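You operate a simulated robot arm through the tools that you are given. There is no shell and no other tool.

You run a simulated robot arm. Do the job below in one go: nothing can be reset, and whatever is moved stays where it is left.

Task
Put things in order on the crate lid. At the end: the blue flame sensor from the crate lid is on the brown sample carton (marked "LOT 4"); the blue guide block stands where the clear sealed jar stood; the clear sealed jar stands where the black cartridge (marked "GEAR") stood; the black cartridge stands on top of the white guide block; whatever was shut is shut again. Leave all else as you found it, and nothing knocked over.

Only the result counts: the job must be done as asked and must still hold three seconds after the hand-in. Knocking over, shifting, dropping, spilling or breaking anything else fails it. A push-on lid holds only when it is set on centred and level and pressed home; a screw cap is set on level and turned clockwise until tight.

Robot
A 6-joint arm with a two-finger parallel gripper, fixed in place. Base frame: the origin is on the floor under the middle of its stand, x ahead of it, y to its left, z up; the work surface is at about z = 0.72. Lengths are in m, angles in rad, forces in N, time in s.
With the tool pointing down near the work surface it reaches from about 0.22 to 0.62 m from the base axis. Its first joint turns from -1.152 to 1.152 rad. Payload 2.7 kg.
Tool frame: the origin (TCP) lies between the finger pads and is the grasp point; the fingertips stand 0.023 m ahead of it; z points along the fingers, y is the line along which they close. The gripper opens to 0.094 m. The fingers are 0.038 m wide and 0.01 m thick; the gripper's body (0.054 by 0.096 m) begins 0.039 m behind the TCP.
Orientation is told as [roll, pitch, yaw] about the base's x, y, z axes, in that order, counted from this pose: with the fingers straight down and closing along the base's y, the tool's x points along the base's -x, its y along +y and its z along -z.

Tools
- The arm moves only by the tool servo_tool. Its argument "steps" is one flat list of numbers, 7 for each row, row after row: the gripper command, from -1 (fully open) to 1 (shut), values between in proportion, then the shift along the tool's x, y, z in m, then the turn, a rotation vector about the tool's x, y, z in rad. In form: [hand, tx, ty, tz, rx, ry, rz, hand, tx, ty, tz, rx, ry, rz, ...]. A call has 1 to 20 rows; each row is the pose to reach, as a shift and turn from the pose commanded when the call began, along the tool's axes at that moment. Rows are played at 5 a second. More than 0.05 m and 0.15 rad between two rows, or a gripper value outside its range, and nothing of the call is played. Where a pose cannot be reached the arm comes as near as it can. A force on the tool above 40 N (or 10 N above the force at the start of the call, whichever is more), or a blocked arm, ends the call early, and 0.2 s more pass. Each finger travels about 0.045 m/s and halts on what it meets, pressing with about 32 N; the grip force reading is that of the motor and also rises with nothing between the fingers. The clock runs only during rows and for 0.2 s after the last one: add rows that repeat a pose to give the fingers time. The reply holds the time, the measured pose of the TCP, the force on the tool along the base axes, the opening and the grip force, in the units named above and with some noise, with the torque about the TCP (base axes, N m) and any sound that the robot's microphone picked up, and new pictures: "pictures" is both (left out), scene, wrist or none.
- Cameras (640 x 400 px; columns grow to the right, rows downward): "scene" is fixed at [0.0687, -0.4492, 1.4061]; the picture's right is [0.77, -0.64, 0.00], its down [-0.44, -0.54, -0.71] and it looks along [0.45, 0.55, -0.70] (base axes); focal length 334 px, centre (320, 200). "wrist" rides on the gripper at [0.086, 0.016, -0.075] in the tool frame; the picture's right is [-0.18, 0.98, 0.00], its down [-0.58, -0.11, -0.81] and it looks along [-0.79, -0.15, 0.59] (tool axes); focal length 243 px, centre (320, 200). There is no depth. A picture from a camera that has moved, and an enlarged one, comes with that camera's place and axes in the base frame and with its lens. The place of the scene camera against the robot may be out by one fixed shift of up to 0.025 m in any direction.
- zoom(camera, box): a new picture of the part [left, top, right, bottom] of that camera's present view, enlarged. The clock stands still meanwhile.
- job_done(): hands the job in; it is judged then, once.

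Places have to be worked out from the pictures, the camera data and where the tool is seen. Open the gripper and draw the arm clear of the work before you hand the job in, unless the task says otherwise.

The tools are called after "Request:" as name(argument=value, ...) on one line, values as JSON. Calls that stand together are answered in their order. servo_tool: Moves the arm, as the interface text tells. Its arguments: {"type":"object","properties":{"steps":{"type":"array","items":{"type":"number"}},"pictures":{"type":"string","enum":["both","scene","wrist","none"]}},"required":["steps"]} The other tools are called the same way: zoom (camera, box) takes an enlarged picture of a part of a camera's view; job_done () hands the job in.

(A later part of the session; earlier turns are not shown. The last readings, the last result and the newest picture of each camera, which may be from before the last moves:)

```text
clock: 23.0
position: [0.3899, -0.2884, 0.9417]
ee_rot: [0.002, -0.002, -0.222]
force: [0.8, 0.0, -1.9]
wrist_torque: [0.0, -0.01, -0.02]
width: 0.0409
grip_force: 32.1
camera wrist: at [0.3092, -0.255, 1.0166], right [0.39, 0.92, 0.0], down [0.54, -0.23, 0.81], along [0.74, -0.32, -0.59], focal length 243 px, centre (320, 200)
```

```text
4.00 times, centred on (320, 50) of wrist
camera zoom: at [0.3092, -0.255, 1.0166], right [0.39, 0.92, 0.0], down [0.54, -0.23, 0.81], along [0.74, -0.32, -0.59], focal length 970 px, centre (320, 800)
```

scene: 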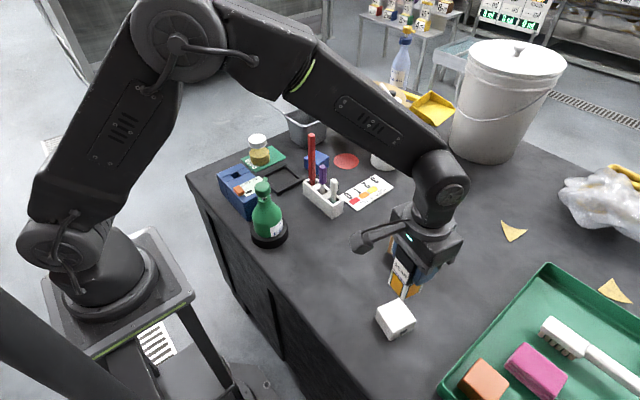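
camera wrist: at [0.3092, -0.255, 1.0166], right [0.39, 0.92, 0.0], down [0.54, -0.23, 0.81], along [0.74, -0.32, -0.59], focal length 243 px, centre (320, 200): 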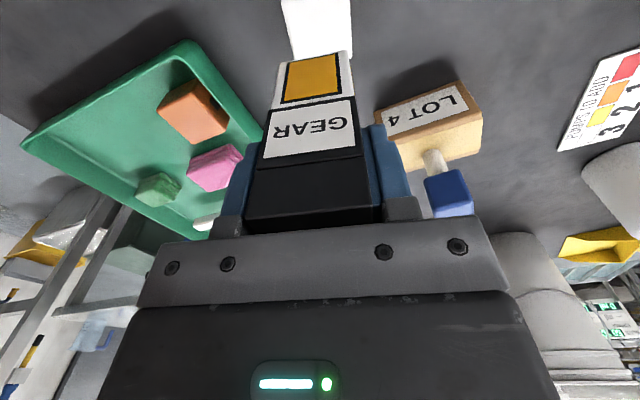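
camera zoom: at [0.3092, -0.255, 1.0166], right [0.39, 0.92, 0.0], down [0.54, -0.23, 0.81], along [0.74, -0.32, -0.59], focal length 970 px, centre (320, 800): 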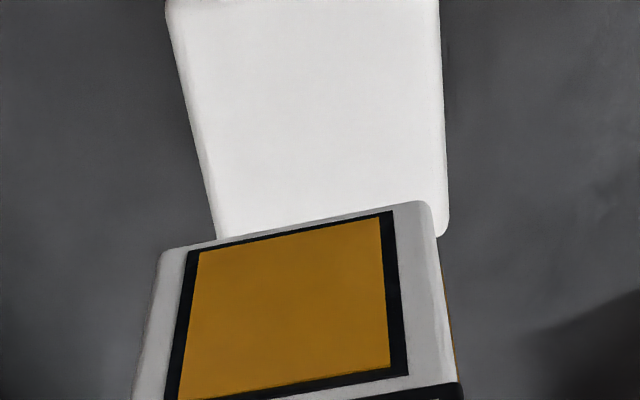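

The block centre is at about (0.392, -0.291) with yaw ≈ -0.25, and the cartridge hangs over about (0.389, -0.290). I nudge 3 mm outward and lower to just above the expected contact height.

Request:
servo_tool(steps=[1, -0.003, 0, 0.0, 0, 0, 0.02, 1, -0.003, 0, 0.03, 0, 0, 0.02, 1, -0.003, 0, 0.06, 0, 0, 0.02, 1, -0.003, 0, 0.08, 0, 0, 0.02, 1, -0.003, 0, 0.09, 0, 0, 0.02, 1, -0.003, 0, 0.095, 0, 0, 0.02, 1, -0.003, 0, 0.095, 0, 0, 0.02], pictures="both")

Request:
zoom(camera="scene", box=[340, 230, 460, 350])

Request:
zoom(camera="wrist", box=[240, 0, 400, 100])

```text
clock: 24.6
position: [0.3931, -0.2895, 0.8471]
ee_rot: [-0.001, -0.002, -0.24]
force: [0.7, 0.4, -0.4]
wrist_torque: [-0.03, 0.03, -0.01]
width: 0.0409
grip_force: 32.3
camera wrist: at [0.313, -0.2539, 0.9207], right [0.41, 0.91, 0.0], down [0.54, -0.24, 0.81], along [0.74, -0.33, -0.59], focal length 243 px, centre (320, 200)
```

scene: 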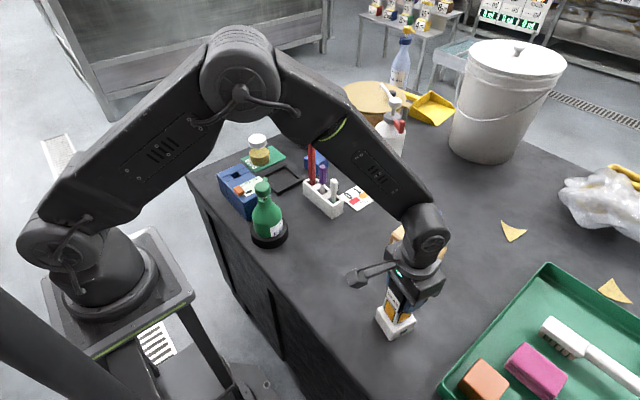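
wrist: 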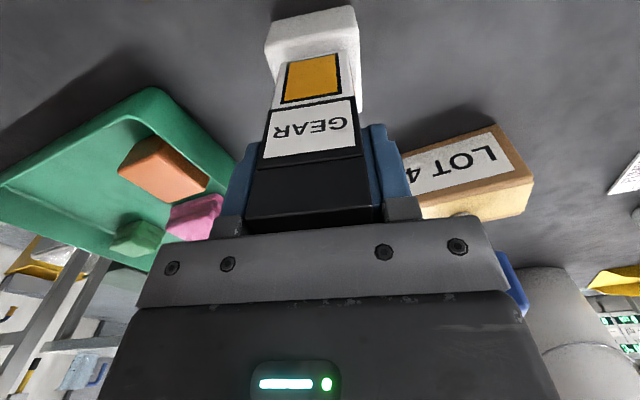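

```text
3.33 times, centred on (400, 290) of scene
camera zoom: at [0.0687, -0.4492, 1.4061], right [0.77, -0.64, 0.0], down [-0.44, -0.54, -0.71], along [0.45, 0.55, -0.7], focal length 1115 px, centre (53, -100)
```

zoom: 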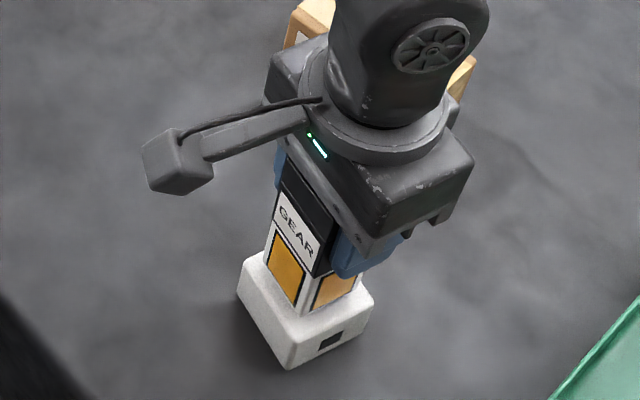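

```text
4.00 times, centred on (320, 50) of wrist
camera zoom: at [0.313, -0.2539, 0.9207], right [0.41, 0.91, 0.0], down [0.54, -0.24, 0.81], along [0.74, -0.33, -0.59], focal length 970 px, centre (320, 800)
```

zoom: 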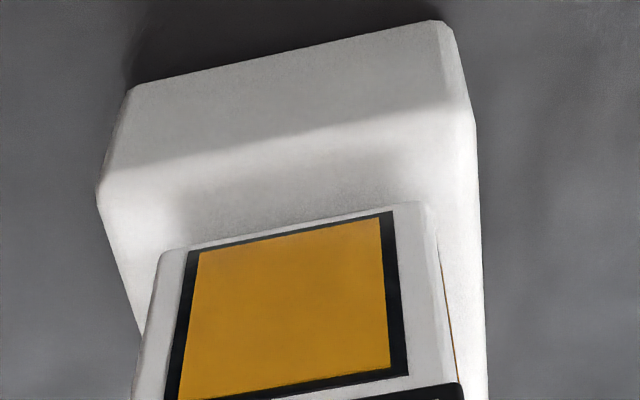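

Well centred on the white block. I lower gently in 2 mm steps until the force shows contact.

Request:
servo_tool(steps=[1, 0, 0, 0.001, 0, 0, 0, 1, 0, 0, 0.002, 0, 0, 0, 1, 0, 0, 0.003, 0, 0, 0, 1, 0, 0, 0.003, 0, 0, 0], pictures="none")

```text
clock: 25.6
position: [0.3946, -0.2907, 0.843]
ee_rot: [0.001, -0.001, -0.239]
force: [-0.2, -0.2, -1.4]
wrist_torque: [0.01, -0.03, 0.02]
width: 0.0409
grip_force: 32.0
```

Request:
servo_tool(steps=[1, 0, 0, 0.001, 0, 0, 0, 1, 0, 0, 0.002, 0, 0, 0, 1, 0, 0, 0.003, 0, 0, 0, 1, 0, 0, 0.003, 0, 0, 0], pictures="none")

```text
clock: 26.6
position: [0.3927, -0.2895, 0.8402]
ee_rot: [0.0, -0.001, -0.24]
force: [1.1, 0.2, -2.0]
wrist_torque: [0.01, 0.02, -0.01]
width: 0.0407
grip_force: 31.8
```

Still hanging free (-2 N); I lower a few millimetres more.

Request:
servo_tool(steps=[1, 0, 0, 0.001, 0, 0, 0, 1, 0, 0, 0.002, 0, 0, 0, 1, 0, 0, 0.003, 0, 0, 0, 1, 0, 0, 0.003, 0, 0, 0], pictures="none")

```text
clock: 27.6
position: [0.395, -0.2905, 0.839]
ee_rot: [-0.001, -0.006, -0.239]
force: [-6.2, 3.4, 27.4]
wrist_torque: [0.31, 0.28, -0.01]
width: 0.041
grip_force: 31.8
```

Firm contact (27 N) — I back off 2 mm to relieve it and check.

Request:
servo_tool(steps=[1, 0, 0, -0.001, 0, 0, 0, 1, 0, 0, -0.002, 0, 0, 0, 1, 0, 0, -0.002, 0, 0, 0], pictures="both")

Request:
zoom(camera="scene", box=[340, 230, 460, 350])

```text
clock: 28.4
position: [0.3929, -0.2913, 0.8391]
ee_rot: [0.0, -0.003, -0.238]
force: [2.6, -1.9, 8.2]
wrist_torque: [-0.23, -0.3, -0.02]
width: 0.0409
grip_force: 31.4
camera wrist: at [0.3136, -0.2545, 0.9143], right [0.41, 0.91, 0.0], down [0.54, -0.24, 0.81], along [0.74, -0.33, -0.59], focal length 243 px, centre (320, 200)
```

scene: 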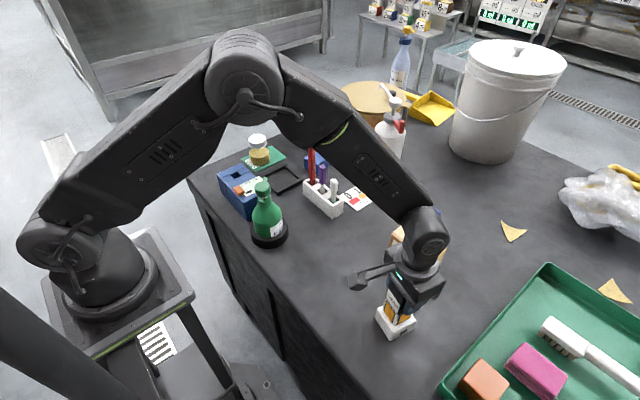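
wrist: 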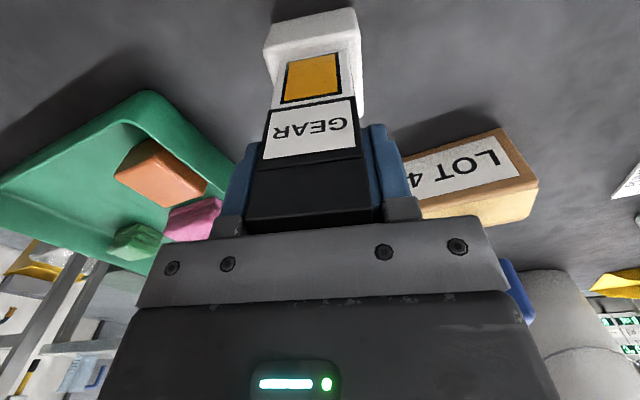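

```text
3.33 times, centred on (400, 290) of scene
camera zoom: at [0.0687, -0.4491, 1.4061], right [0.77, -0.64, 0.0], down [-0.44, -0.54, -0.71], along [0.45, 0.55, -0.7], focal length 1115 px, centre (53, -100)
```

zoom: 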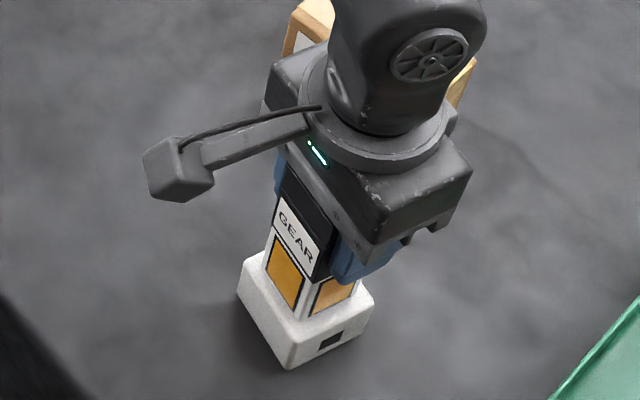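

Still 8 N; I ease another 1 mm, then release the cartridge.

Request:
servo_tool(steps=[1, 0, 0, -0.0007, 0, 0, 0, 1, 0, 0, -0.0007, 0, 0, 0], pictures="none")

```text
clock: 29.0
position: [0.3915, -0.2903, 0.8397]
ee_rot: [0.001, 0.0, -0.24]
force: [1.4, -0.1, -1.0]
wrist_torque: [-0.04, 0.01, 0.01]
width: 0.0405
grip_force: 31.9
```

Load nearly neutral. I open the fingers slowly and then fully.

Request:
servo_tool(steps=[0.1, 0, 0, 0, 0, 0, 0, 0.0, 0, 0, 0, 0, 0, 0, -0.3, 0, 0, 0, 0, 0, 0, -0.6, 0, 0, 0, 0, 0, 0, -1, 0, 0, 0, 0, 0, 0, -1, 0, 0, 0, 0, 0, 0], pictures="wrist")

```text
clock: 30.4
position: [0.3922, -0.2908, 0.8409]
ee_rot: [0.0, -0.002, -0.239]
force: [0.0, 0.5, -0.3]
wrist_torque: [0.02, 0.01, 0.01]
width: 0.0942
grip_force: 0.1
camera wrist: at [0.3139, -0.2545, 0.9153], right [0.41, 0.91, 0.0], down [0.54, -0.24, 0.81], along [0.74, -0.33, -0.59], focal length 243 px, centre (320, 200)
```

wrist: 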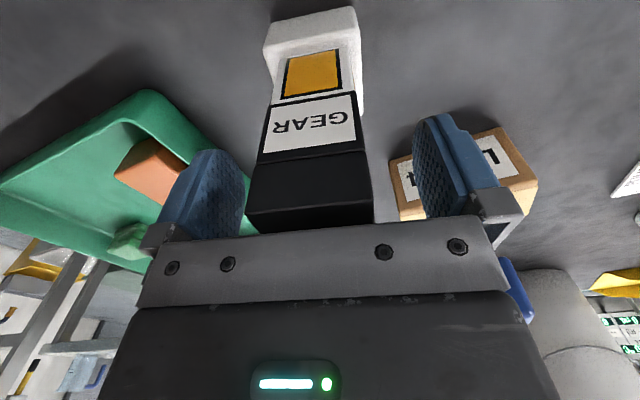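

The cartridge stands free on the white block. I rise straight up, then swing across high over the bench to view the jar.

Request:
servo_tool(steps=[-1, 0, 0, -0.03, 0, 0, 0, -1, 0, 0, -0.07, 0, 0, 0, -1, 0, 0, -0.11, 0, 0, 0, -1, 0, 0, -0.15, 0, 0, 0, -1, 0, 0, -0.19, 0, 0, 0, -1, 0.0109, 0.0473, -0.19, 0, 0, 0, -1, 0.0219, 0.0946, -0.19, 0, 0, -0.02, -1, 0.0328, 0.1419, -0.19, 0, 0, -0.04, -1, 0.0438, 0.1892, -0.19, 0, 0, -0.06, -1, 0.0547, 0.2365, -0.19, 0, 0, -0.08, -1, 0.0656, 0.2838, -0.19, 0, 0, -0.1, -1, 0.0766, 0.331, -0.19, 0, 0, -0.12, -1, 0.0875, 0.3783, -0.19, 0, 0, -0.14, -1, 0.0985, 0.4256, -0.19, 0, 0, -0.16, -1, 0.1094, 0.4729, -0.19, 0, 0, -0.18, -1, 0.1203, 0.5202, -0.19, 0, 0, -0.2, -1, 0.1313, 0.5675, -0.19, 0, 0, -0.22, -1, 0.1422, 0.6148, -0.19, 0, 0, -0.24, -1, 0.1422, 0.6148, -0.19, 0, 0, -0.24], pictures="both")

```text
clock: 34.4
position: [0.402, 0.3406, 1.03]
ee_rot: [0.0, -0.001, -0.001]
force: [0.6, 0.0, -0.2]
wrist_torque: [0.02, 0.0, -0.01]
width: 0.094
grip_force: 0.1
camera wrist: at [0.3153, 0.3561, 1.1045], right [0.18, 0.98, 0.0], down [0.58, -0.11, 0.81], along [0.79, -0.15, -0.59], focal length 243 px, centre (320, 200)
```

scene: 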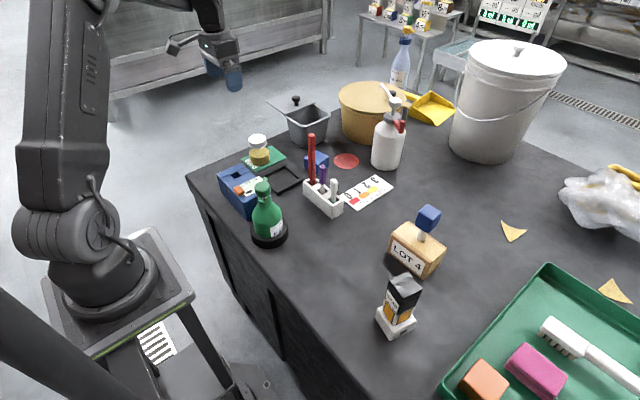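
wrist: 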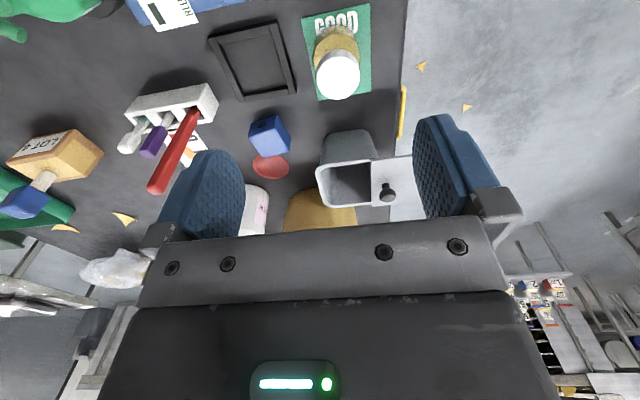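

An excellent view of the jar and guide block. I zoom into them and check the cartridge on the white block.

Request:
zoom(camera="wrist", box=[280, 0, 420, 110])

Request:
zoom(camera="wrist", box=[190, 0, 350, 180])

Request:
zoom(camera="scene", box=[350, 260, 450, 350])

Request:
zoom(camera="scene", box=[200, 110, 340, 230])

```text
3.64 times, centred on (350, 55) of wrist
camera zoom: at [0.3153, 0.3561, 1.1045], right [0.18, 0.98, 0.0], down [0.58, -0.11, 0.81], along [0.79, -0.15, -0.59], focal length 882 px, centre (211, 727)
```

zoom: 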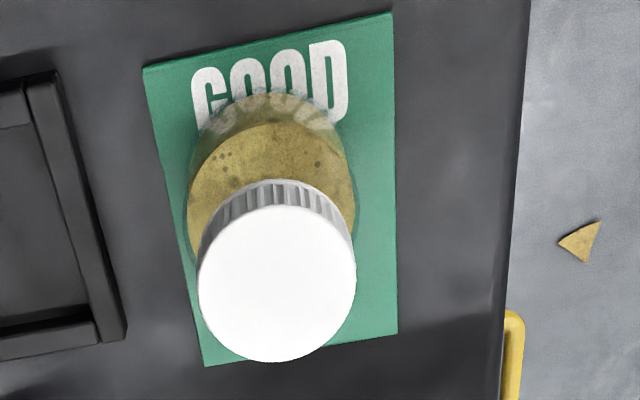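

```text
2.22 times, centred on (270, 90) of wrist
camera zoom: at [0.3153, 0.3561, 1.1045], right [0.18, 0.98, 0.0], down [0.58, -0.11, 0.81], along [0.79, -0.15, -0.59], focal length 539 px, centre (431, 444)
```

zoom: 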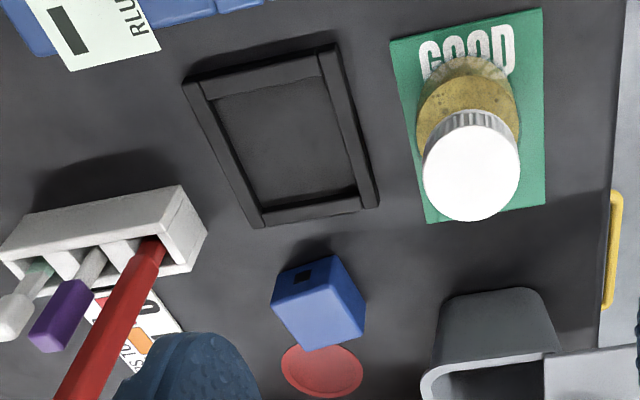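

```text
4.44 times, centred on (400, 305) of scene
camera zoom: at [0.0687, -0.4491, 1.4061], right [0.77, -0.64, 0.0], down [-0.44, -0.54, -0.71], along [0.45, 0.55, -0.7], focal length 1486 px, centre (-36, -267)
```

zoom: 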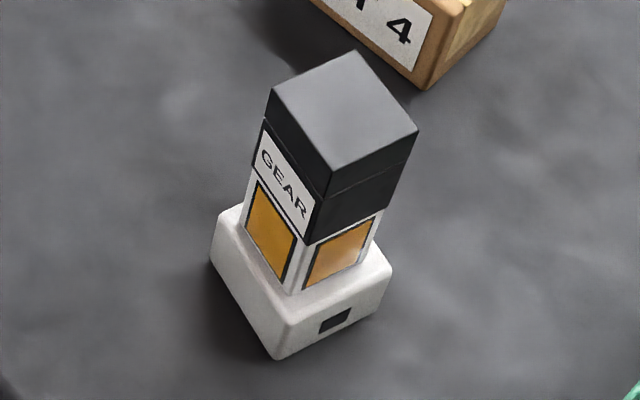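

```text
3.33 times, centred on (270, 170) of scene
camera zoom: at [0.0687, -0.4491, 1.4061], right [0.77, -0.64, 0.0], down [-0.44, -0.54, -0.71], along [0.45, 0.55, -0.7], focal length 1115 px, centre (487, 300)
```

zoom: 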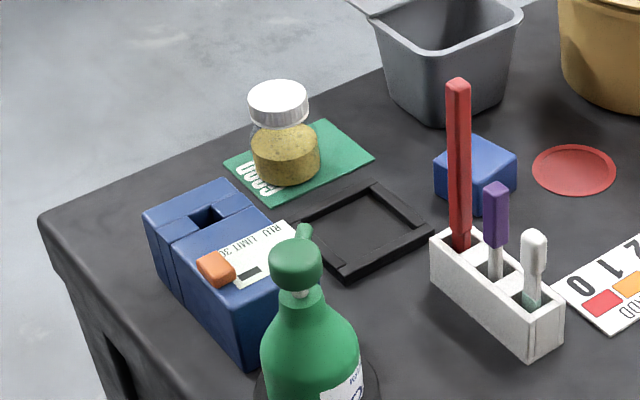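

The cartridge stands square and upright on the white block. The jar's axis comes out at about (0.4655, 0.3505), body about 0.063 wide and lid top at z≈0.815. I move above it to z≈0.90 and recheck.

Request:
servo_tool(steps=[-1, -0.03, 0.005, 0.03, 0, 0, 0, -1, -0.0635, 0.01, 0.06, 0, 0, 0, -1, -0.0635, 0.01, 0.1, 0, 0, 0, -1, -0.0635, 0.01, 0.13, 0, 0, 0, -1, -0.0635, 0.01, 0.13, 0, 0, 0], pictures="both")

Request:
zoom(camera="wrist", box=[230, 0, 410, 120])

Request:
zoom(camera="scene", box=[200, 80, 340, 200])

```text
clock: 35.6
position: [0.4644, 0.3524, 0.8964]
ee_rot: [0.0, -0.001, 0.0]
force: [-0.1, -0.1, 0.9]
wrist_torque: [0.0, 0.0, 0.0]
width: 0.0939
grip_force: 0.1
camera wrist: at [0.3788, 0.3673, 0.9719], right [0.18, 0.98, 0.0], down [0.58, -0.11, 0.81], along [0.79, -0.15, -0.59], focal length 243 px, centre (320, 200)
```

scene: 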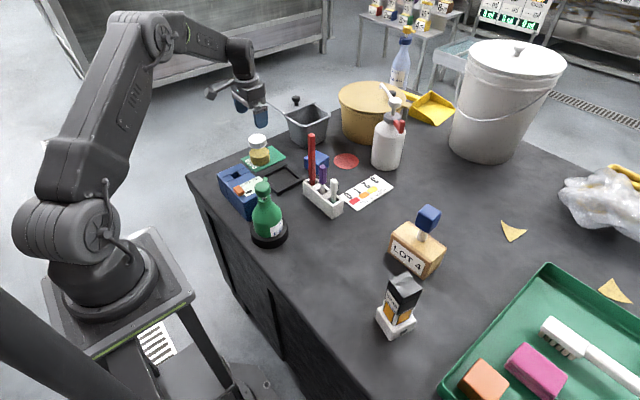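
wrist: 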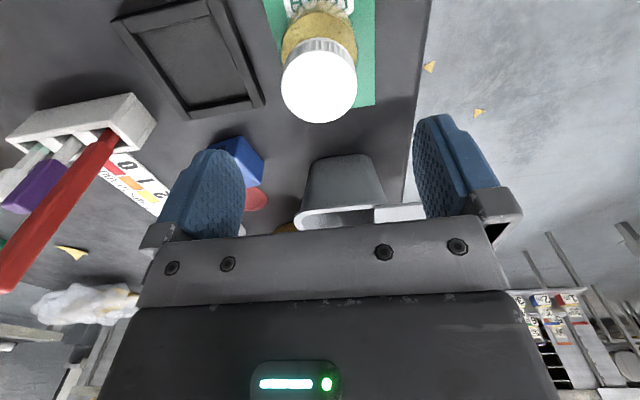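

```text
3.33 times, centred on (320, 60) of wrist
camera zoom: at [0.3788, 0.3673, 0.9719], right [0.18, 0.98, 0.0], down [0.58, -0.11, 0.81], along [0.79, -0.15, -0.59], focal length 809 px, centre (320, 667)
```

zoom: 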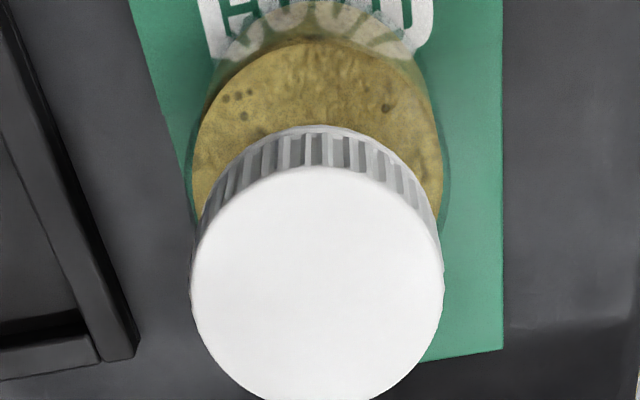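

```text
3.33 times, centred on (270, 140) of scene
camera zoom: at [0.0687, -0.4492, 1.4061], right [0.77, -0.64, 0.0], down [-0.44, -0.54, -0.71], along [0.45, 0.55, -0.7], focal length 1115 px, centre (487, 400)
```

zoom: 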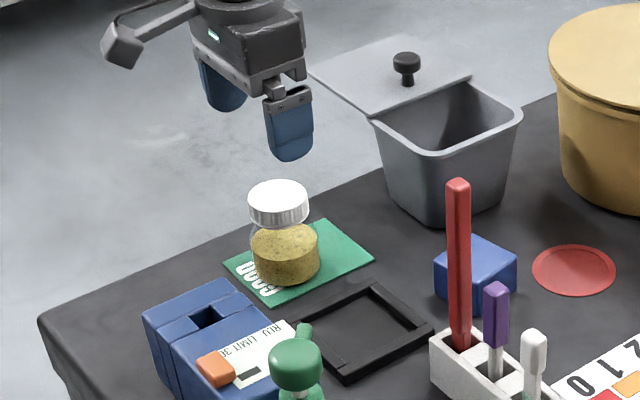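

Triangulating two wrist views puts the lid top at (0.469, 0.350, z≈0.803). I shift slightly and go down to z≈0.845 to verify the fingers straddle it.

Request:
servo_tool(steps=[-1, -0.004, -0.001, 0.015, 0, 0, 0, -1, -0.004, -0.001, 0.035, 0, 0, 0, -1, -0.004, -0.001, 0.05, 0, 0, 0, -1, -0.004, -0.001, 0.05, 0, 0, 0], pictures="both")

Request:
zoom(camera="scene", box=[200, 80, 340, 200])

```text
clock: 36.6
position: [0.4696, 0.3484, 0.8497]
ee_rot: [0.0, -0.002, 0.002]
force: [0.1, 1.0, 0.4]
wrist_torque: [-0.01, 0.03, -0.02]
width: 0.0941
grip_force: 0.0
camera wrist: at [0.3833, 0.3652, 0.9246], right [0.18, 0.98, 0.0], down [0.58, -0.11, 0.81], along [0.79, -0.15, -0.59], focal length 243 px, centre (320, 200)
```

scene: 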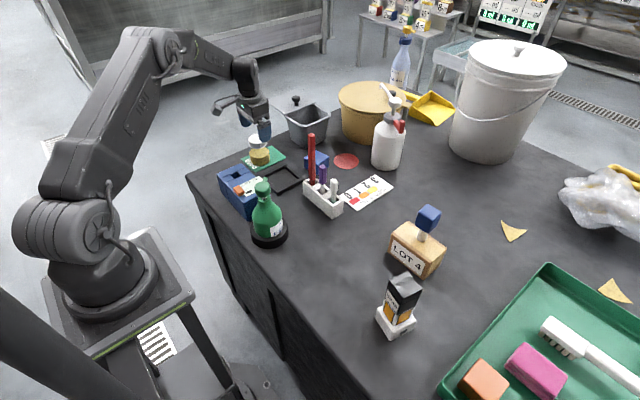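
wrist: 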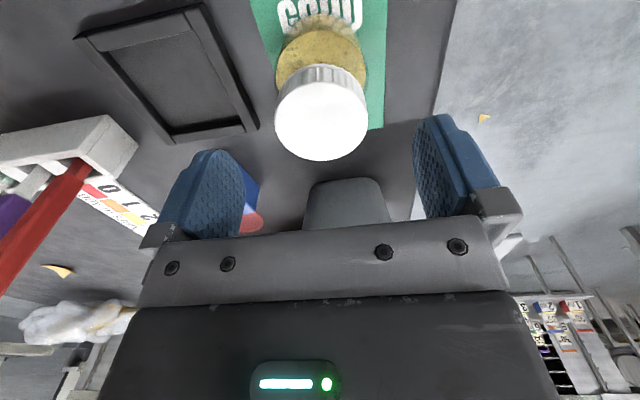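

```text
3.33 times, centred on (270, 140) of scene
camera zoom: at [0.0687, -0.4492, 1.4061], right [0.77, -0.64, 0.0], down [-0.44, -0.54, -0.71], along [0.45, 0.55, -0.7], focal length 1115 px, centre (487, 400)
```

zoom: 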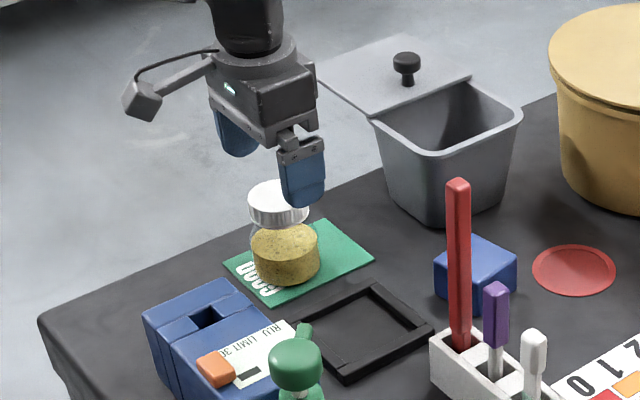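

The lid is centred between the fingers. I descend to z≈0.773 (body just above the lid) and look before closing.

Request:
servo_tool(steps=[-1, 0, 0.001, 0.02, 0, 0, 0, -1, 0, 0.001, 0.04, 0, 0, 0, -1, 0, 0.001, 0.06, 0, 0, 0, -1, 0, 0.001, 0.072, 0, 0, 0, -1, 0, 0.001, 0.076, 0, 0, 0, -1, 0, 0.001, 0.076, 0, 0, 0], pictures="both")

Request:
zoom(camera="scene", box=[200, 80, 340, 200])

Request:
zoom(camera="wrist", box=[200, 40, 440, 260])

```text
clock: 38.0
position: [0.4692, 0.3503, 0.7756]
ee_rot: [0.0, -0.002, 0.0]
force: [-0.3, -0.8, 0.0]
wrist_torque: [-0.01, -0.01, -0.01]
width: 0.0941
grip_force: 0.0
camera wrist: at [0.3835, 0.3659, 0.8502], right [0.18, 0.98, 0.0], down [0.58, -0.11, 0.81], along [0.79, -0.15, -0.59], focal length 243 px, centre (320, 200)
```

scene: 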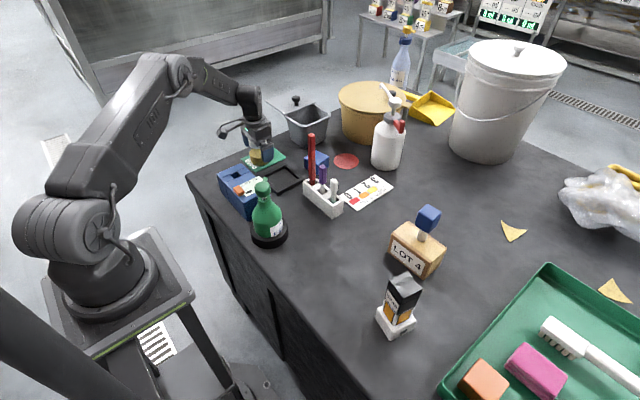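
wrist: 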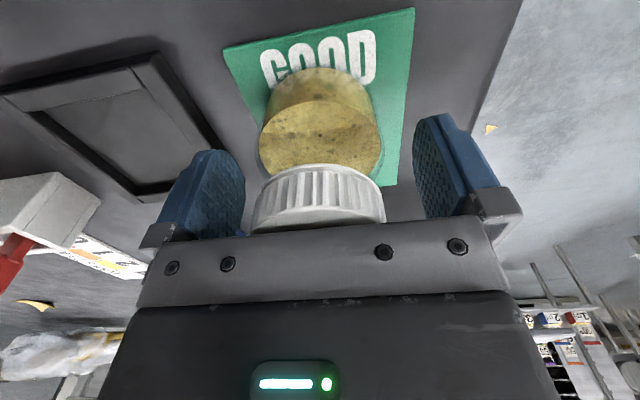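

```text
3.33 times, centred on (270, 140) of scene
camera zoom: at [0.0687, -0.4492, 1.4061], right [0.77, -0.64, 0.0], down [-0.44, -0.54, -0.71], along [0.45, 0.55, -0.7], focal length 1115 px, centre (487, 400)
```

zoom: 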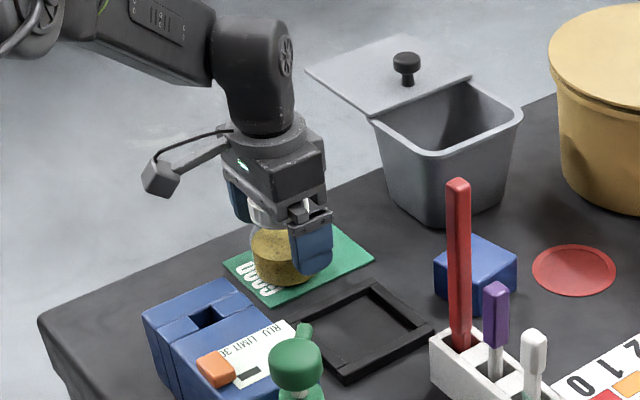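

```text
1.82 times, centred on (320, 150) of wrist
camera zoom: at [0.3835, 0.3659, 0.8502], right [0.18, 0.98, 0.0], down [0.58, -0.11, 0.81], along [0.79, -0.15, -0.59], focal length 441 px, centre (320, 291)
```

zoom: 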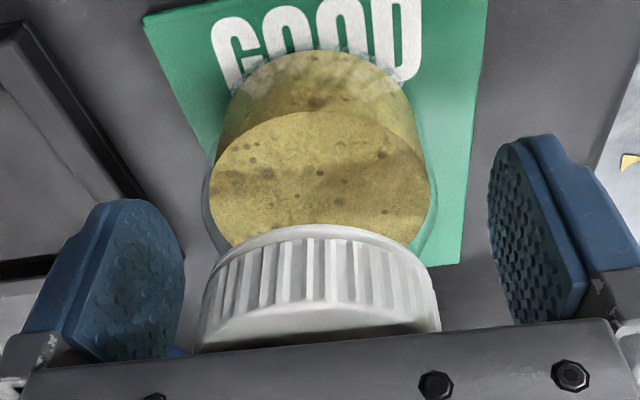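

No contact force and the pads are on the glass below the lid. I close on the jar body.

Request:
servo_tool(steps=[1, 0, 0, 0, 0, 0, 0, 1, 0, 0, 0, 0, 0, 0, 1, 0, 0, 0, 0, 0, 0, 1, 0, 0, 0, 0, 0, 0], pictures="wrist")

Request:
zoom(camera="wrist", box=[200, 40, 440, 260])

```text
clock: 39.0
position: [0.4695, 0.3504, 0.7758]
ee_rot: [0.001, -0.001, 0.0]
force: [-0.6, -0.7, 0.3]
wrist_torque: [-0.03, 0.02, 0.0]
width: 0.0644
grip_force: 32.3
camera wrist: at [0.3835, 0.3659, 0.8504], right [0.18, 0.98, 0.0], down [0.58, -0.11, 0.81], along [0.79, -0.15, -0.59], focal length 243 px, centre (320, 200)
```

wrist: 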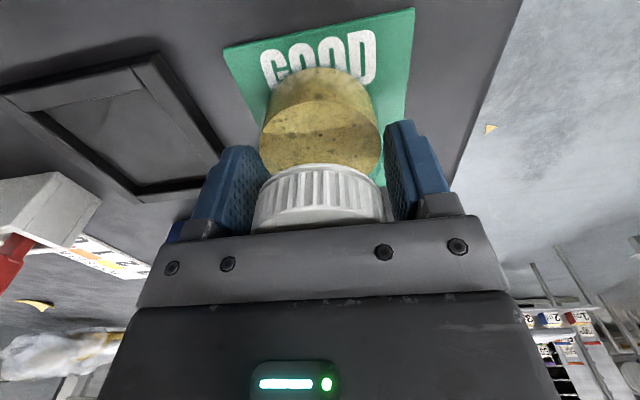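

```text
1.82 times, centred on (320, 150) of wrist
camera zoom: at [0.3835, 0.3659, 0.8504], right [0.18, 0.98, 0.0], down [0.58, -0.11, 0.81], along [0.79, -0.15, -0.59], focal length 441 px, centre (320, 291)
```

zoom: 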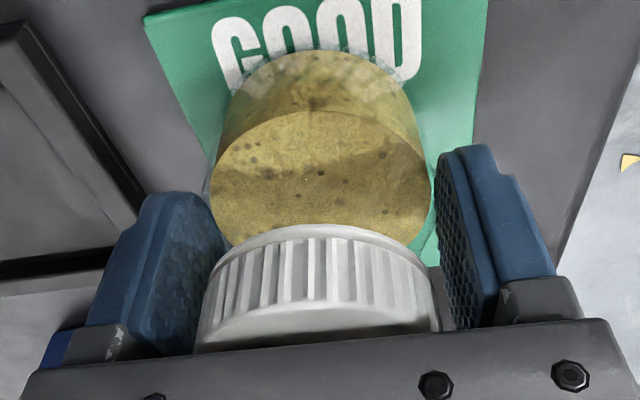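

The jar is held by its glass (0.0644 wide). I lift it straight up to z≈1.0 and carry it high over the rack toward the cartridge's old spot, turning the tool so the camera keeps clear of the rack's sticks later.

Request:
servo_tool(steps=[1, 0, 0, -0.008, 0, 0, 0, 1, 0, 0, -0.03, 0, 0, 0, 1, 0, 0, -0.07, 0, 0, 0, 1, 0, 0, -0.11, 0, 0, 0, 1, 0, 0, -0.15, 0, 0, 0, 1, 0, 0, -0.19, 0, 0, 0, 1, 0, 0, -0.222, 0, 0, 0, 1, 0, 0, -0.222, 0, 0, 0], pictures="both")

```text
clock: 40.8
position: [0.4682, 0.352, 0.9969]
ee_rot: [0.0, -0.003, 0.001]
force: [-0.2, -1.3, 1.0]
wrist_torque: [0.0, -0.01, -0.02]
width: 0.0001
grip_force: 32.0
camera wrist: at [0.3832, 0.3659, 1.0716], right [0.18, 0.98, 0.0], down [0.58, -0.11, 0.81], along [0.79, -0.15, -0.59], focal length 243 px, centre (320, 200)
```

scene: 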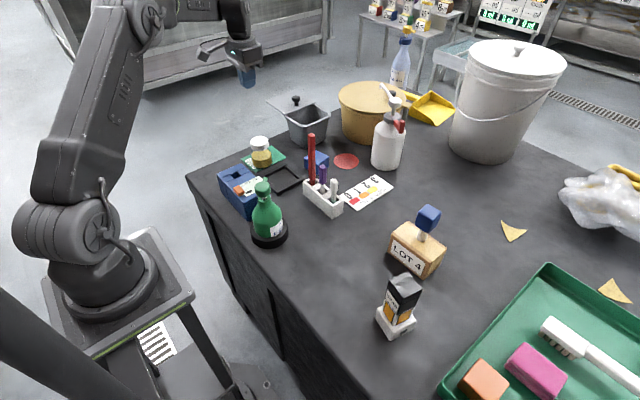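
wrist: 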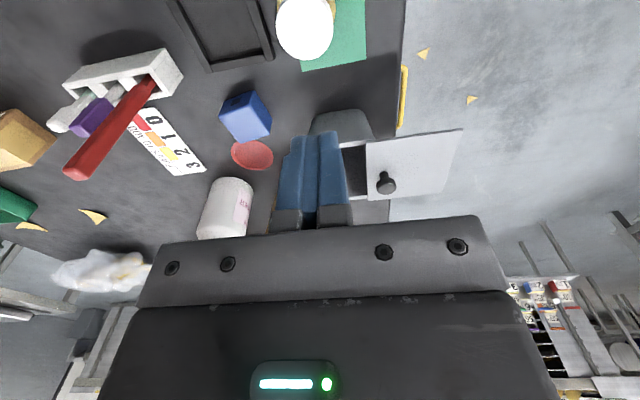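

The jar slipped out of the fingers (width went to zero) and stayed on its card. I look closely at its state.

Request:
zoom(camera="scene", box=[200, 110, 340, 230])

Request:
zoom(camera="wrist", box=[220, 0, 400, 120])

```text
3.33 times, centred on (270, 170) of scene
camera zoom: at [0.0687, -0.4492, 1.4061], right [0.77, -0.64, 0.0], down [-0.44, -0.54, -0.71], along [0.45, 0.55, -0.7], focal length 1115 px, centre (487, 300)
```

zoom: 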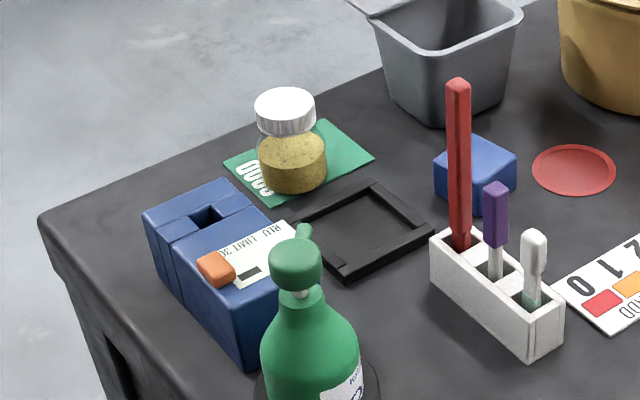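

```text
3.33 times, centred on (310, 60) of wrist
camera zoom: at [0.3832, 0.3659, 1.0716], right [0.18, 0.98, 0.0], down [0.58, -0.11, 0.81], along [0.79, -0.15, -0.59], focal length 809 px, centre (353, 667)
```

zoom: 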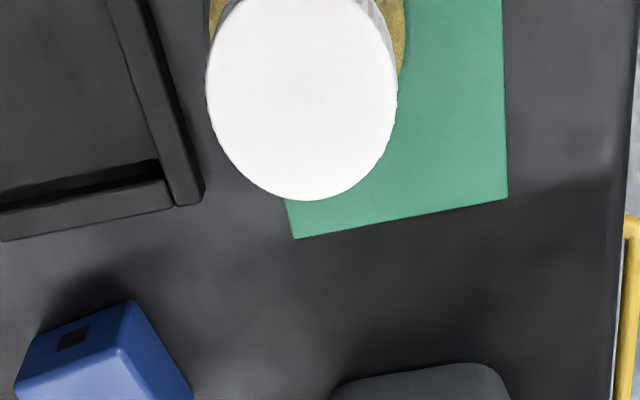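

The jar is upright with its lid on, but slid about 1.3 cm toward -y; my grip slid up off the glass. I open the fingers and take a lower, side-on look at the jar to understand its shape.

Request:
servo_tool(steps=[-1, 0, 0, 0, 0, 0, 0, -1, 0.04, -0.003, 0.02, 0, 0, 0, -1, 0.08, -0.006, 0.04, 0, 0, 0, -1, 0.12, -0.01, 0.06, 0, 0, 0, -1, 0.14, -0.012, 0.1, 0, 0, 0, -1, 0.14, -0.012, 0.14, 0, 0, 0, -1, 0.14, -0.012, 0.147, 0, 0, 0, -1, 0.14, -0.012, 0.147, 0, 0, 0], pictures="both")

Request:
zoom(camera="wrist", box=[240, 120, 400, 240])

```text
clock: 42.6
position: [0.3283, 0.3403, 0.8487]
ee_rot: [0.0, -0.003, 0.0]
force: [-0.4, -0.3, 0.2]
wrist_torque: [-0.02, 0.0, 0.01]
width: 0.0941
grip_force: 0.1
camera wrist: at [0.2428, 0.3556, 0.9232], right [0.18, 0.98, 0.0], down [0.58, -0.11, 0.81], along [0.79, -0.15, -0.59], focal length 243 px, centre (320, 200)
```

scene: 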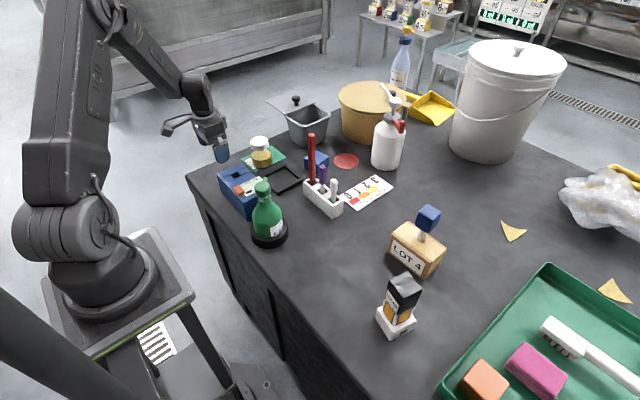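
wrist: 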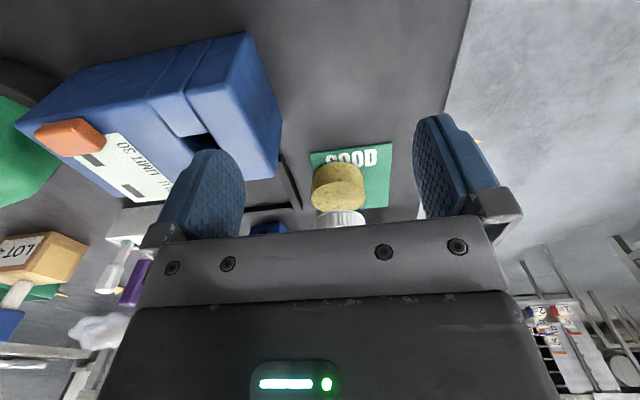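

```text
3.33 times, centred on (320, 180) of wrist
camera zoom: at [0.2428, 0.3556, 0.9232], right [0.18, 0.98, 0.0], down [0.58, -0.11, 0.81], along [0.79, -0.15, -0.59], focal length 809 px, centre (320, 267)
```

zoom: 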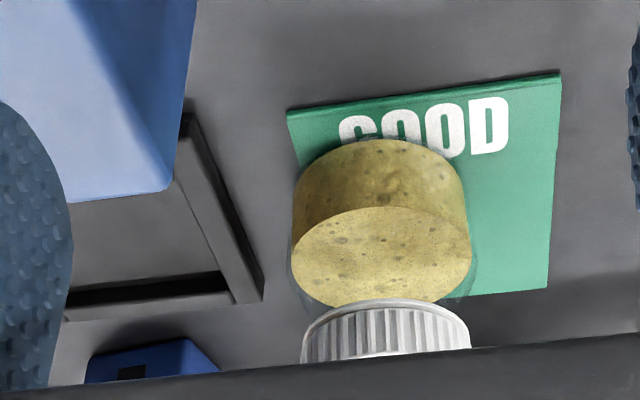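

The glass seems wider than where I gripped (0.0644), i.e. I likely held the sloping shoulder. I zoom in hard on the glass outline to find the profile.

Request:
zoom(camera="wrist", box=[300, 150, 380, 230])

Request:
zoom(camera="scene", box=[235, 125, 285, 180])

```text
5.00 times, centred on (340, 190) of wrist
camera zoom: at [0.2428, 0.3556, 0.9232], right [0.18, 0.98, 0.0], down [0.58, -0.11, 0.81], along [0.79, -0.15, -0.59], focal length 1213 px, centre (220, 250)
```

zoom: 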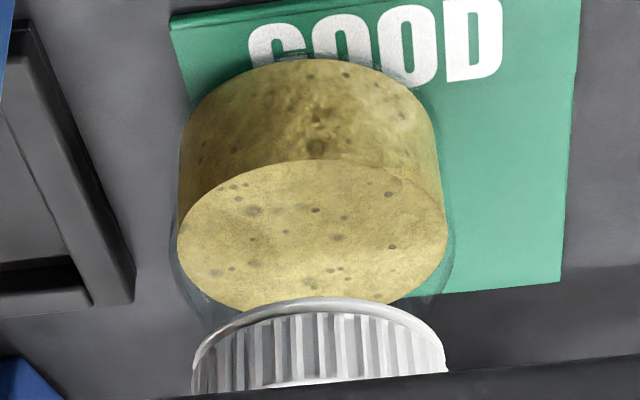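

```text
7.27 times, centred on (260, 152) of scene
camera zoom: at [0.0687, -0.4492, 1.4061], right [0.77, -0.64, 0.0], down [-0.44, -0.54, -0.71], along [0.45, 0.55, -0.7], focal length 2432 px, centre (756, 546)
```

zoom: 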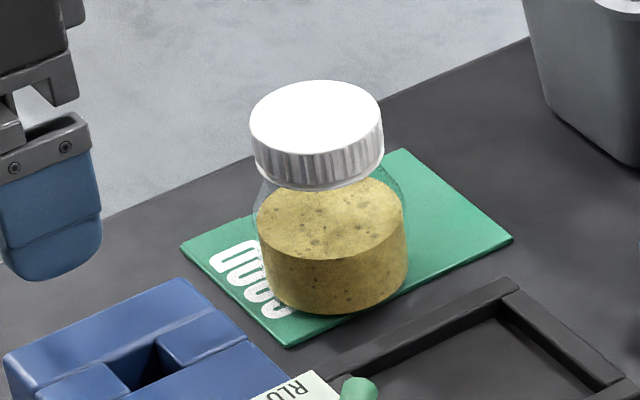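

The jar now stands at about (0.469, 0.335), upright and lidded. The straight glass wall ends near z≈0.76, so I'll re-grip as low as possible (body just above the lid) and lift in tiny monitored steps. First I position above it.

Request:
servo_tool(steps=[-1, 0, 0, -0.03, 0, 0, 0, -1, -0.045, -0.002, -0.03, 0, 0, 0, -1, -0.09, -0.004, -0.03, 0, 0, 0, -1, -0.13, -0.005, -0.03, 0, 0, 0, -1, -0.1415, -0.005, -0.01, 0, 0, 0, -1, -0.1415, -0.005, 0, 0, 0, 0, -1, -0.1415, -0.005, 0, 0, 0, 0], pictures="wrist")

Request:
zoom(camera="wrist", box=[230, 40, 410, 180])

```text
clock: 44.2
position: [0.4698, 0.3351, 0.8483]
ee_rot: [-0.001, -0.002, 0.0]
force: [-0.1, 1.0, -0.5]
wrist_torque: [0.03, 0.0, 0.02]
width: 0.0938
grip_force: 0.0
camera wrist: at [0.3841, 0.3507, 0.9236], right [0.18, 0.98, 0.0], down [0.58, -0.11, 0.81], along [0.79, -0.15, -0.59], focal length 243 px, centre (320, 200)
```

wrist: 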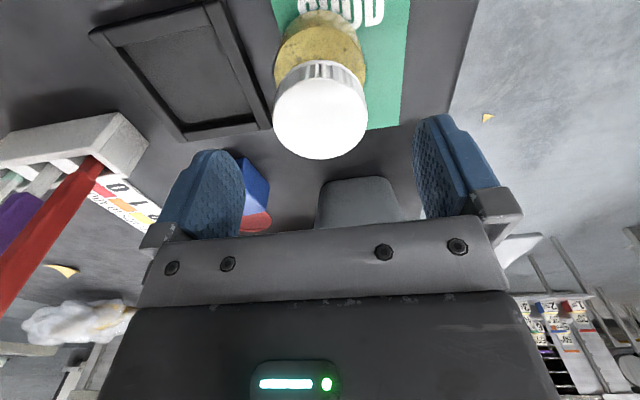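

```text
2.86 times, centred on (320, 110) of wrist
camera zoom: at [0.3841, 0.3507, 0.9236], right [0.18, 0.98, 0.0], down [0.58, -0.11, 0.81], along [0.79, -0.15, -0.59], focal length 693 px, centre (320, 457)
```

zoom: 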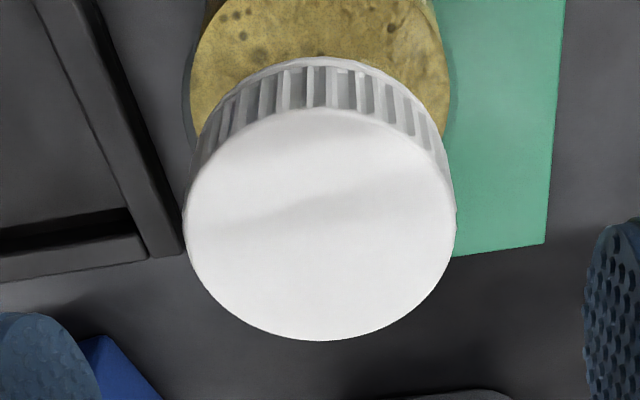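

Centred. I descend to z≈0.773, watching for contact of the gripper body with the lid.

Request:
servo_tool(steps=[-0.85, 0.001, 0, 0.02, 0, 0, 0, -0.85, 0.001, 0, 0.04, 0, 0, 0, -0.85, 0.001, 0, 0.06, 0, 0, 0, -0.85, 0.001, 0, 0.07, 0, 0, 0, -0.85, 0.001, 0, 0.0745, 0, 0, 0, -0.85, 0.001, 0, 0.0755, 0, 0, 0, -0.85, 0.001, 0, 0.0765, 0, 0, 0, -0.85, 0.001, 0, 0.0765, 0, 0, 0], pictures="both")

Request:
zoom(camera="wrist", box=[220, 60, 440, 250])

Request:
zoom(camera="scene", box=[220, 100, 320, 200])

```text
clock: 46.0
position: [0.4693, 0.334, 0.7728]
ee_rot: [0.0, -0.002, 0.001]
force: [-0.5, -0.2, 0.2]
wrist_torque: [-0.01, 0.0, -0.01]
width: 0.0869
grip_force: 0.1
camera wrist: at [0.384, 0.3489, 0.8478], right [0.18, 0.98, 0.0], down [0.58, -0.11, 0.81], along [0.79, -0.15, -0.59], focal length 243 px, centre (320, 200)
```

scene: 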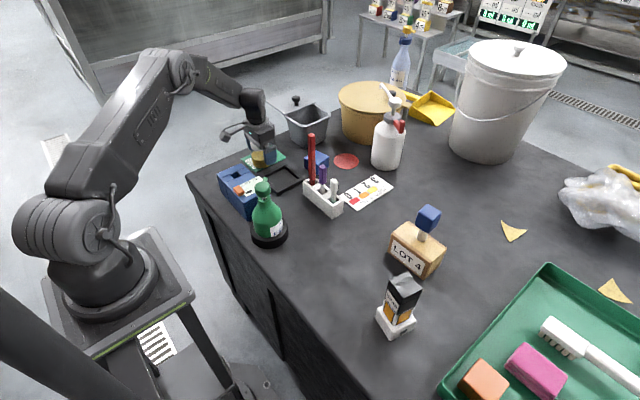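
wrist: 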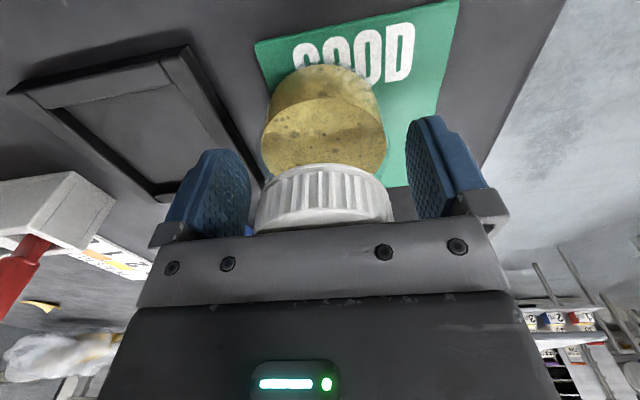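

```text
2.11 times, centred on (330, 155) of wrist
camera zoom: at [0.384, 0.3489, 0.8478], right [0.18, 0.98, 0.0], down [0.58, -0.11, 0.81], along [0.79, -0.15, -0.59], focal length 511 px, centre (299, 295)
```

zoom: 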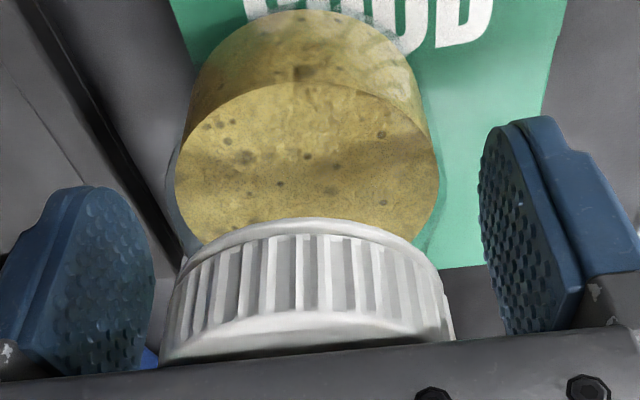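

```text
4.00 times, centred on (270, 150) of scene
camera zoom: at [0.0687, -0.4492, 1.4061], right [0.77, -0.64, 0.0], down [-0.44, -0.54, -0.71], along [0.45, 0.55, -0.7], focal length 1338 px, centre (520, 400)
```

zoom: 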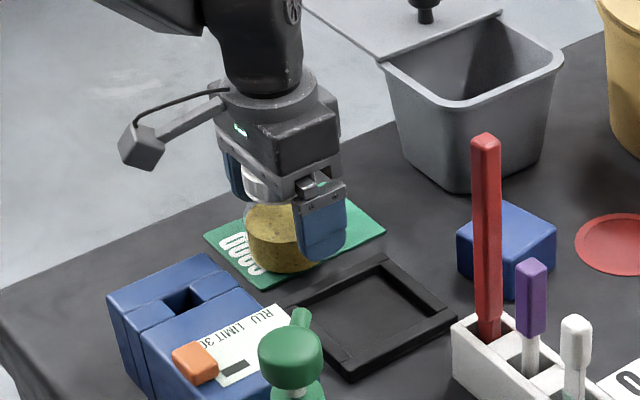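

Still no contact; about 3–4 mm of clearance remains over the lid. I lower 2 mm more, then close.

Request:
servo_tool(steps=[-0.85, 0, 0.0015, 0.001, 0, 0, 0, -0.85, 0, 0.0015, 0.002, 0, 0, 0, -0.85, 0, 0.0015, 0.0025, 0, 0, 0, 0, 0, 0.0015, 0.0025, 0, 0, 0, 1, 0, 0.0015, 0.0025, 0, 0, 0, 1, 0, 0.0015, 0.0025, 0, 0, 0, 1, 0, 0.0015, 0.0025, 0, 0, 0], pictures="wrist")

Request:
zoom(camera="wrist", box=[220, 60, 440, 250])

```text
clock: 47.6
position: [0.4696, 0.3355, 0.7702]
ee_rot: [0.0, 0.0, 0.0]
force: [0.0, 0.7, -0.7]
wrist_torque: [0.02, 0.0, 0.03]
width: 0.0646
grip_force: 32.3
camera wrist: at [0.383, 0.351, 0.8442], right [0.18, 0.98, 0.0], down [0.58, -0.11, 0.81], along [0.79, -0.15, -0.59], focal length 243 px, centre (320, 200)
```

wrist: 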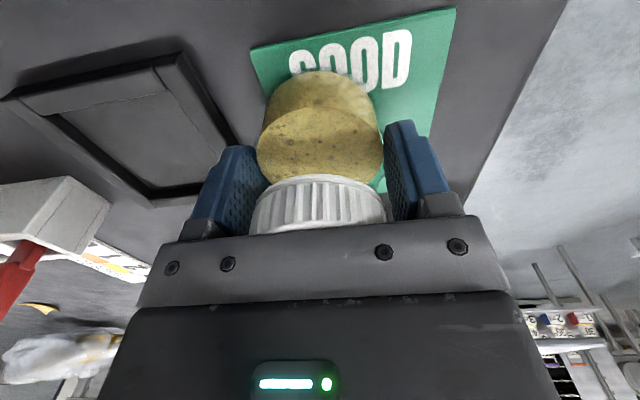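

```text
2.11 times, centred on (330, 155) of wrist
camera zoom: at [0.383, 0.351, 0.8442], right [0.18, 0.98, 0.0], down [0.58, -0.11, 0.81], along [0.79, -0.15, -0.59], focal length 511 px, centre (299, 295)
```

zoom: 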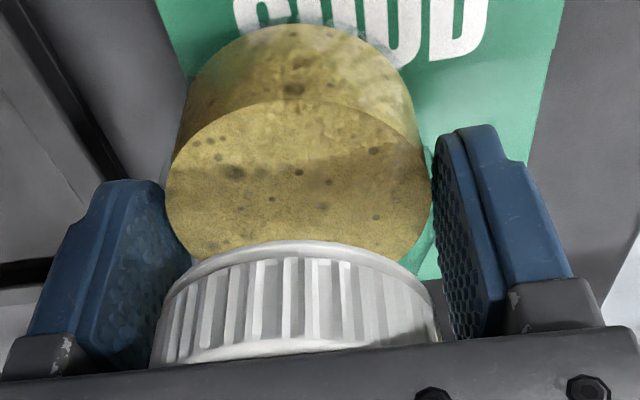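

Gripped at 0.0646. I lift just 8 mm slowly and check whether the jar follows.

Request:
servo_tool(steps=[1, 0, 0, -0.001, 0, 0, 0, 1, 0, 0, -0.002, 0, 0, 0, 1, 0, 0, -0.004, 0, 0, 0, 1, 0, 0, -0.006, 0, 0, 0, 1, 0, 0, -0.008, 0, 0, 0, 1, 0, 0, -0.008, 0, 0, 0], pictures="wrist")

Request:
zoom(camera="wrist", box=[220, 60, 440, 250])

```text
clock: 49.0
position: [0.4705, 0.3352, 0.7787]
ee_rot: [0.0, -0.002, 0.0]
force: [0.6, 0.4, -1.4]
wrist_torque: [0.03, -0.02, -0.01]
width: 0.0647
grip_force: 32.5
camera wrist: at [0.3836, 0.3514, 0.8525], right [0.18, 0.98, 0.0], down [0.58, -0.11, 0.81], along [0.79, -0.15, -0.59], focal length 243 px, centre (320, 200)
```

wrist: 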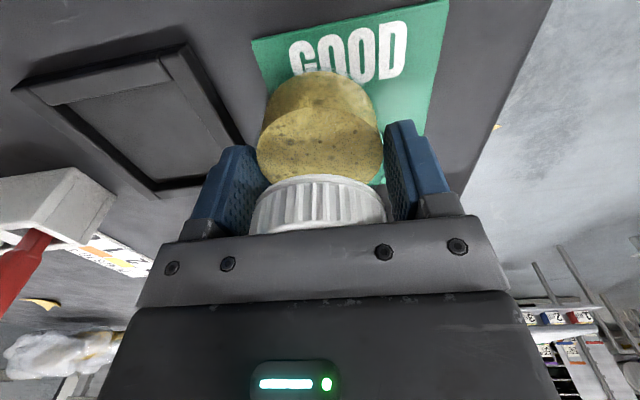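

```text
2.11 times, centred on (330, 155) of wrist
camera zoom: at [0.3836, 0.3514, 0.8525], right [0.18, 0.98, 0.0], down [0.58, -0.11, 0.81], along [0.79, -0.15, -0.59], focal length 511 px, centre (299, 295)
```

zoom: 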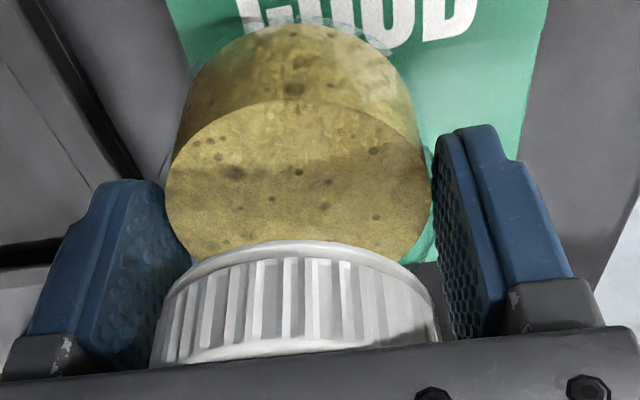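

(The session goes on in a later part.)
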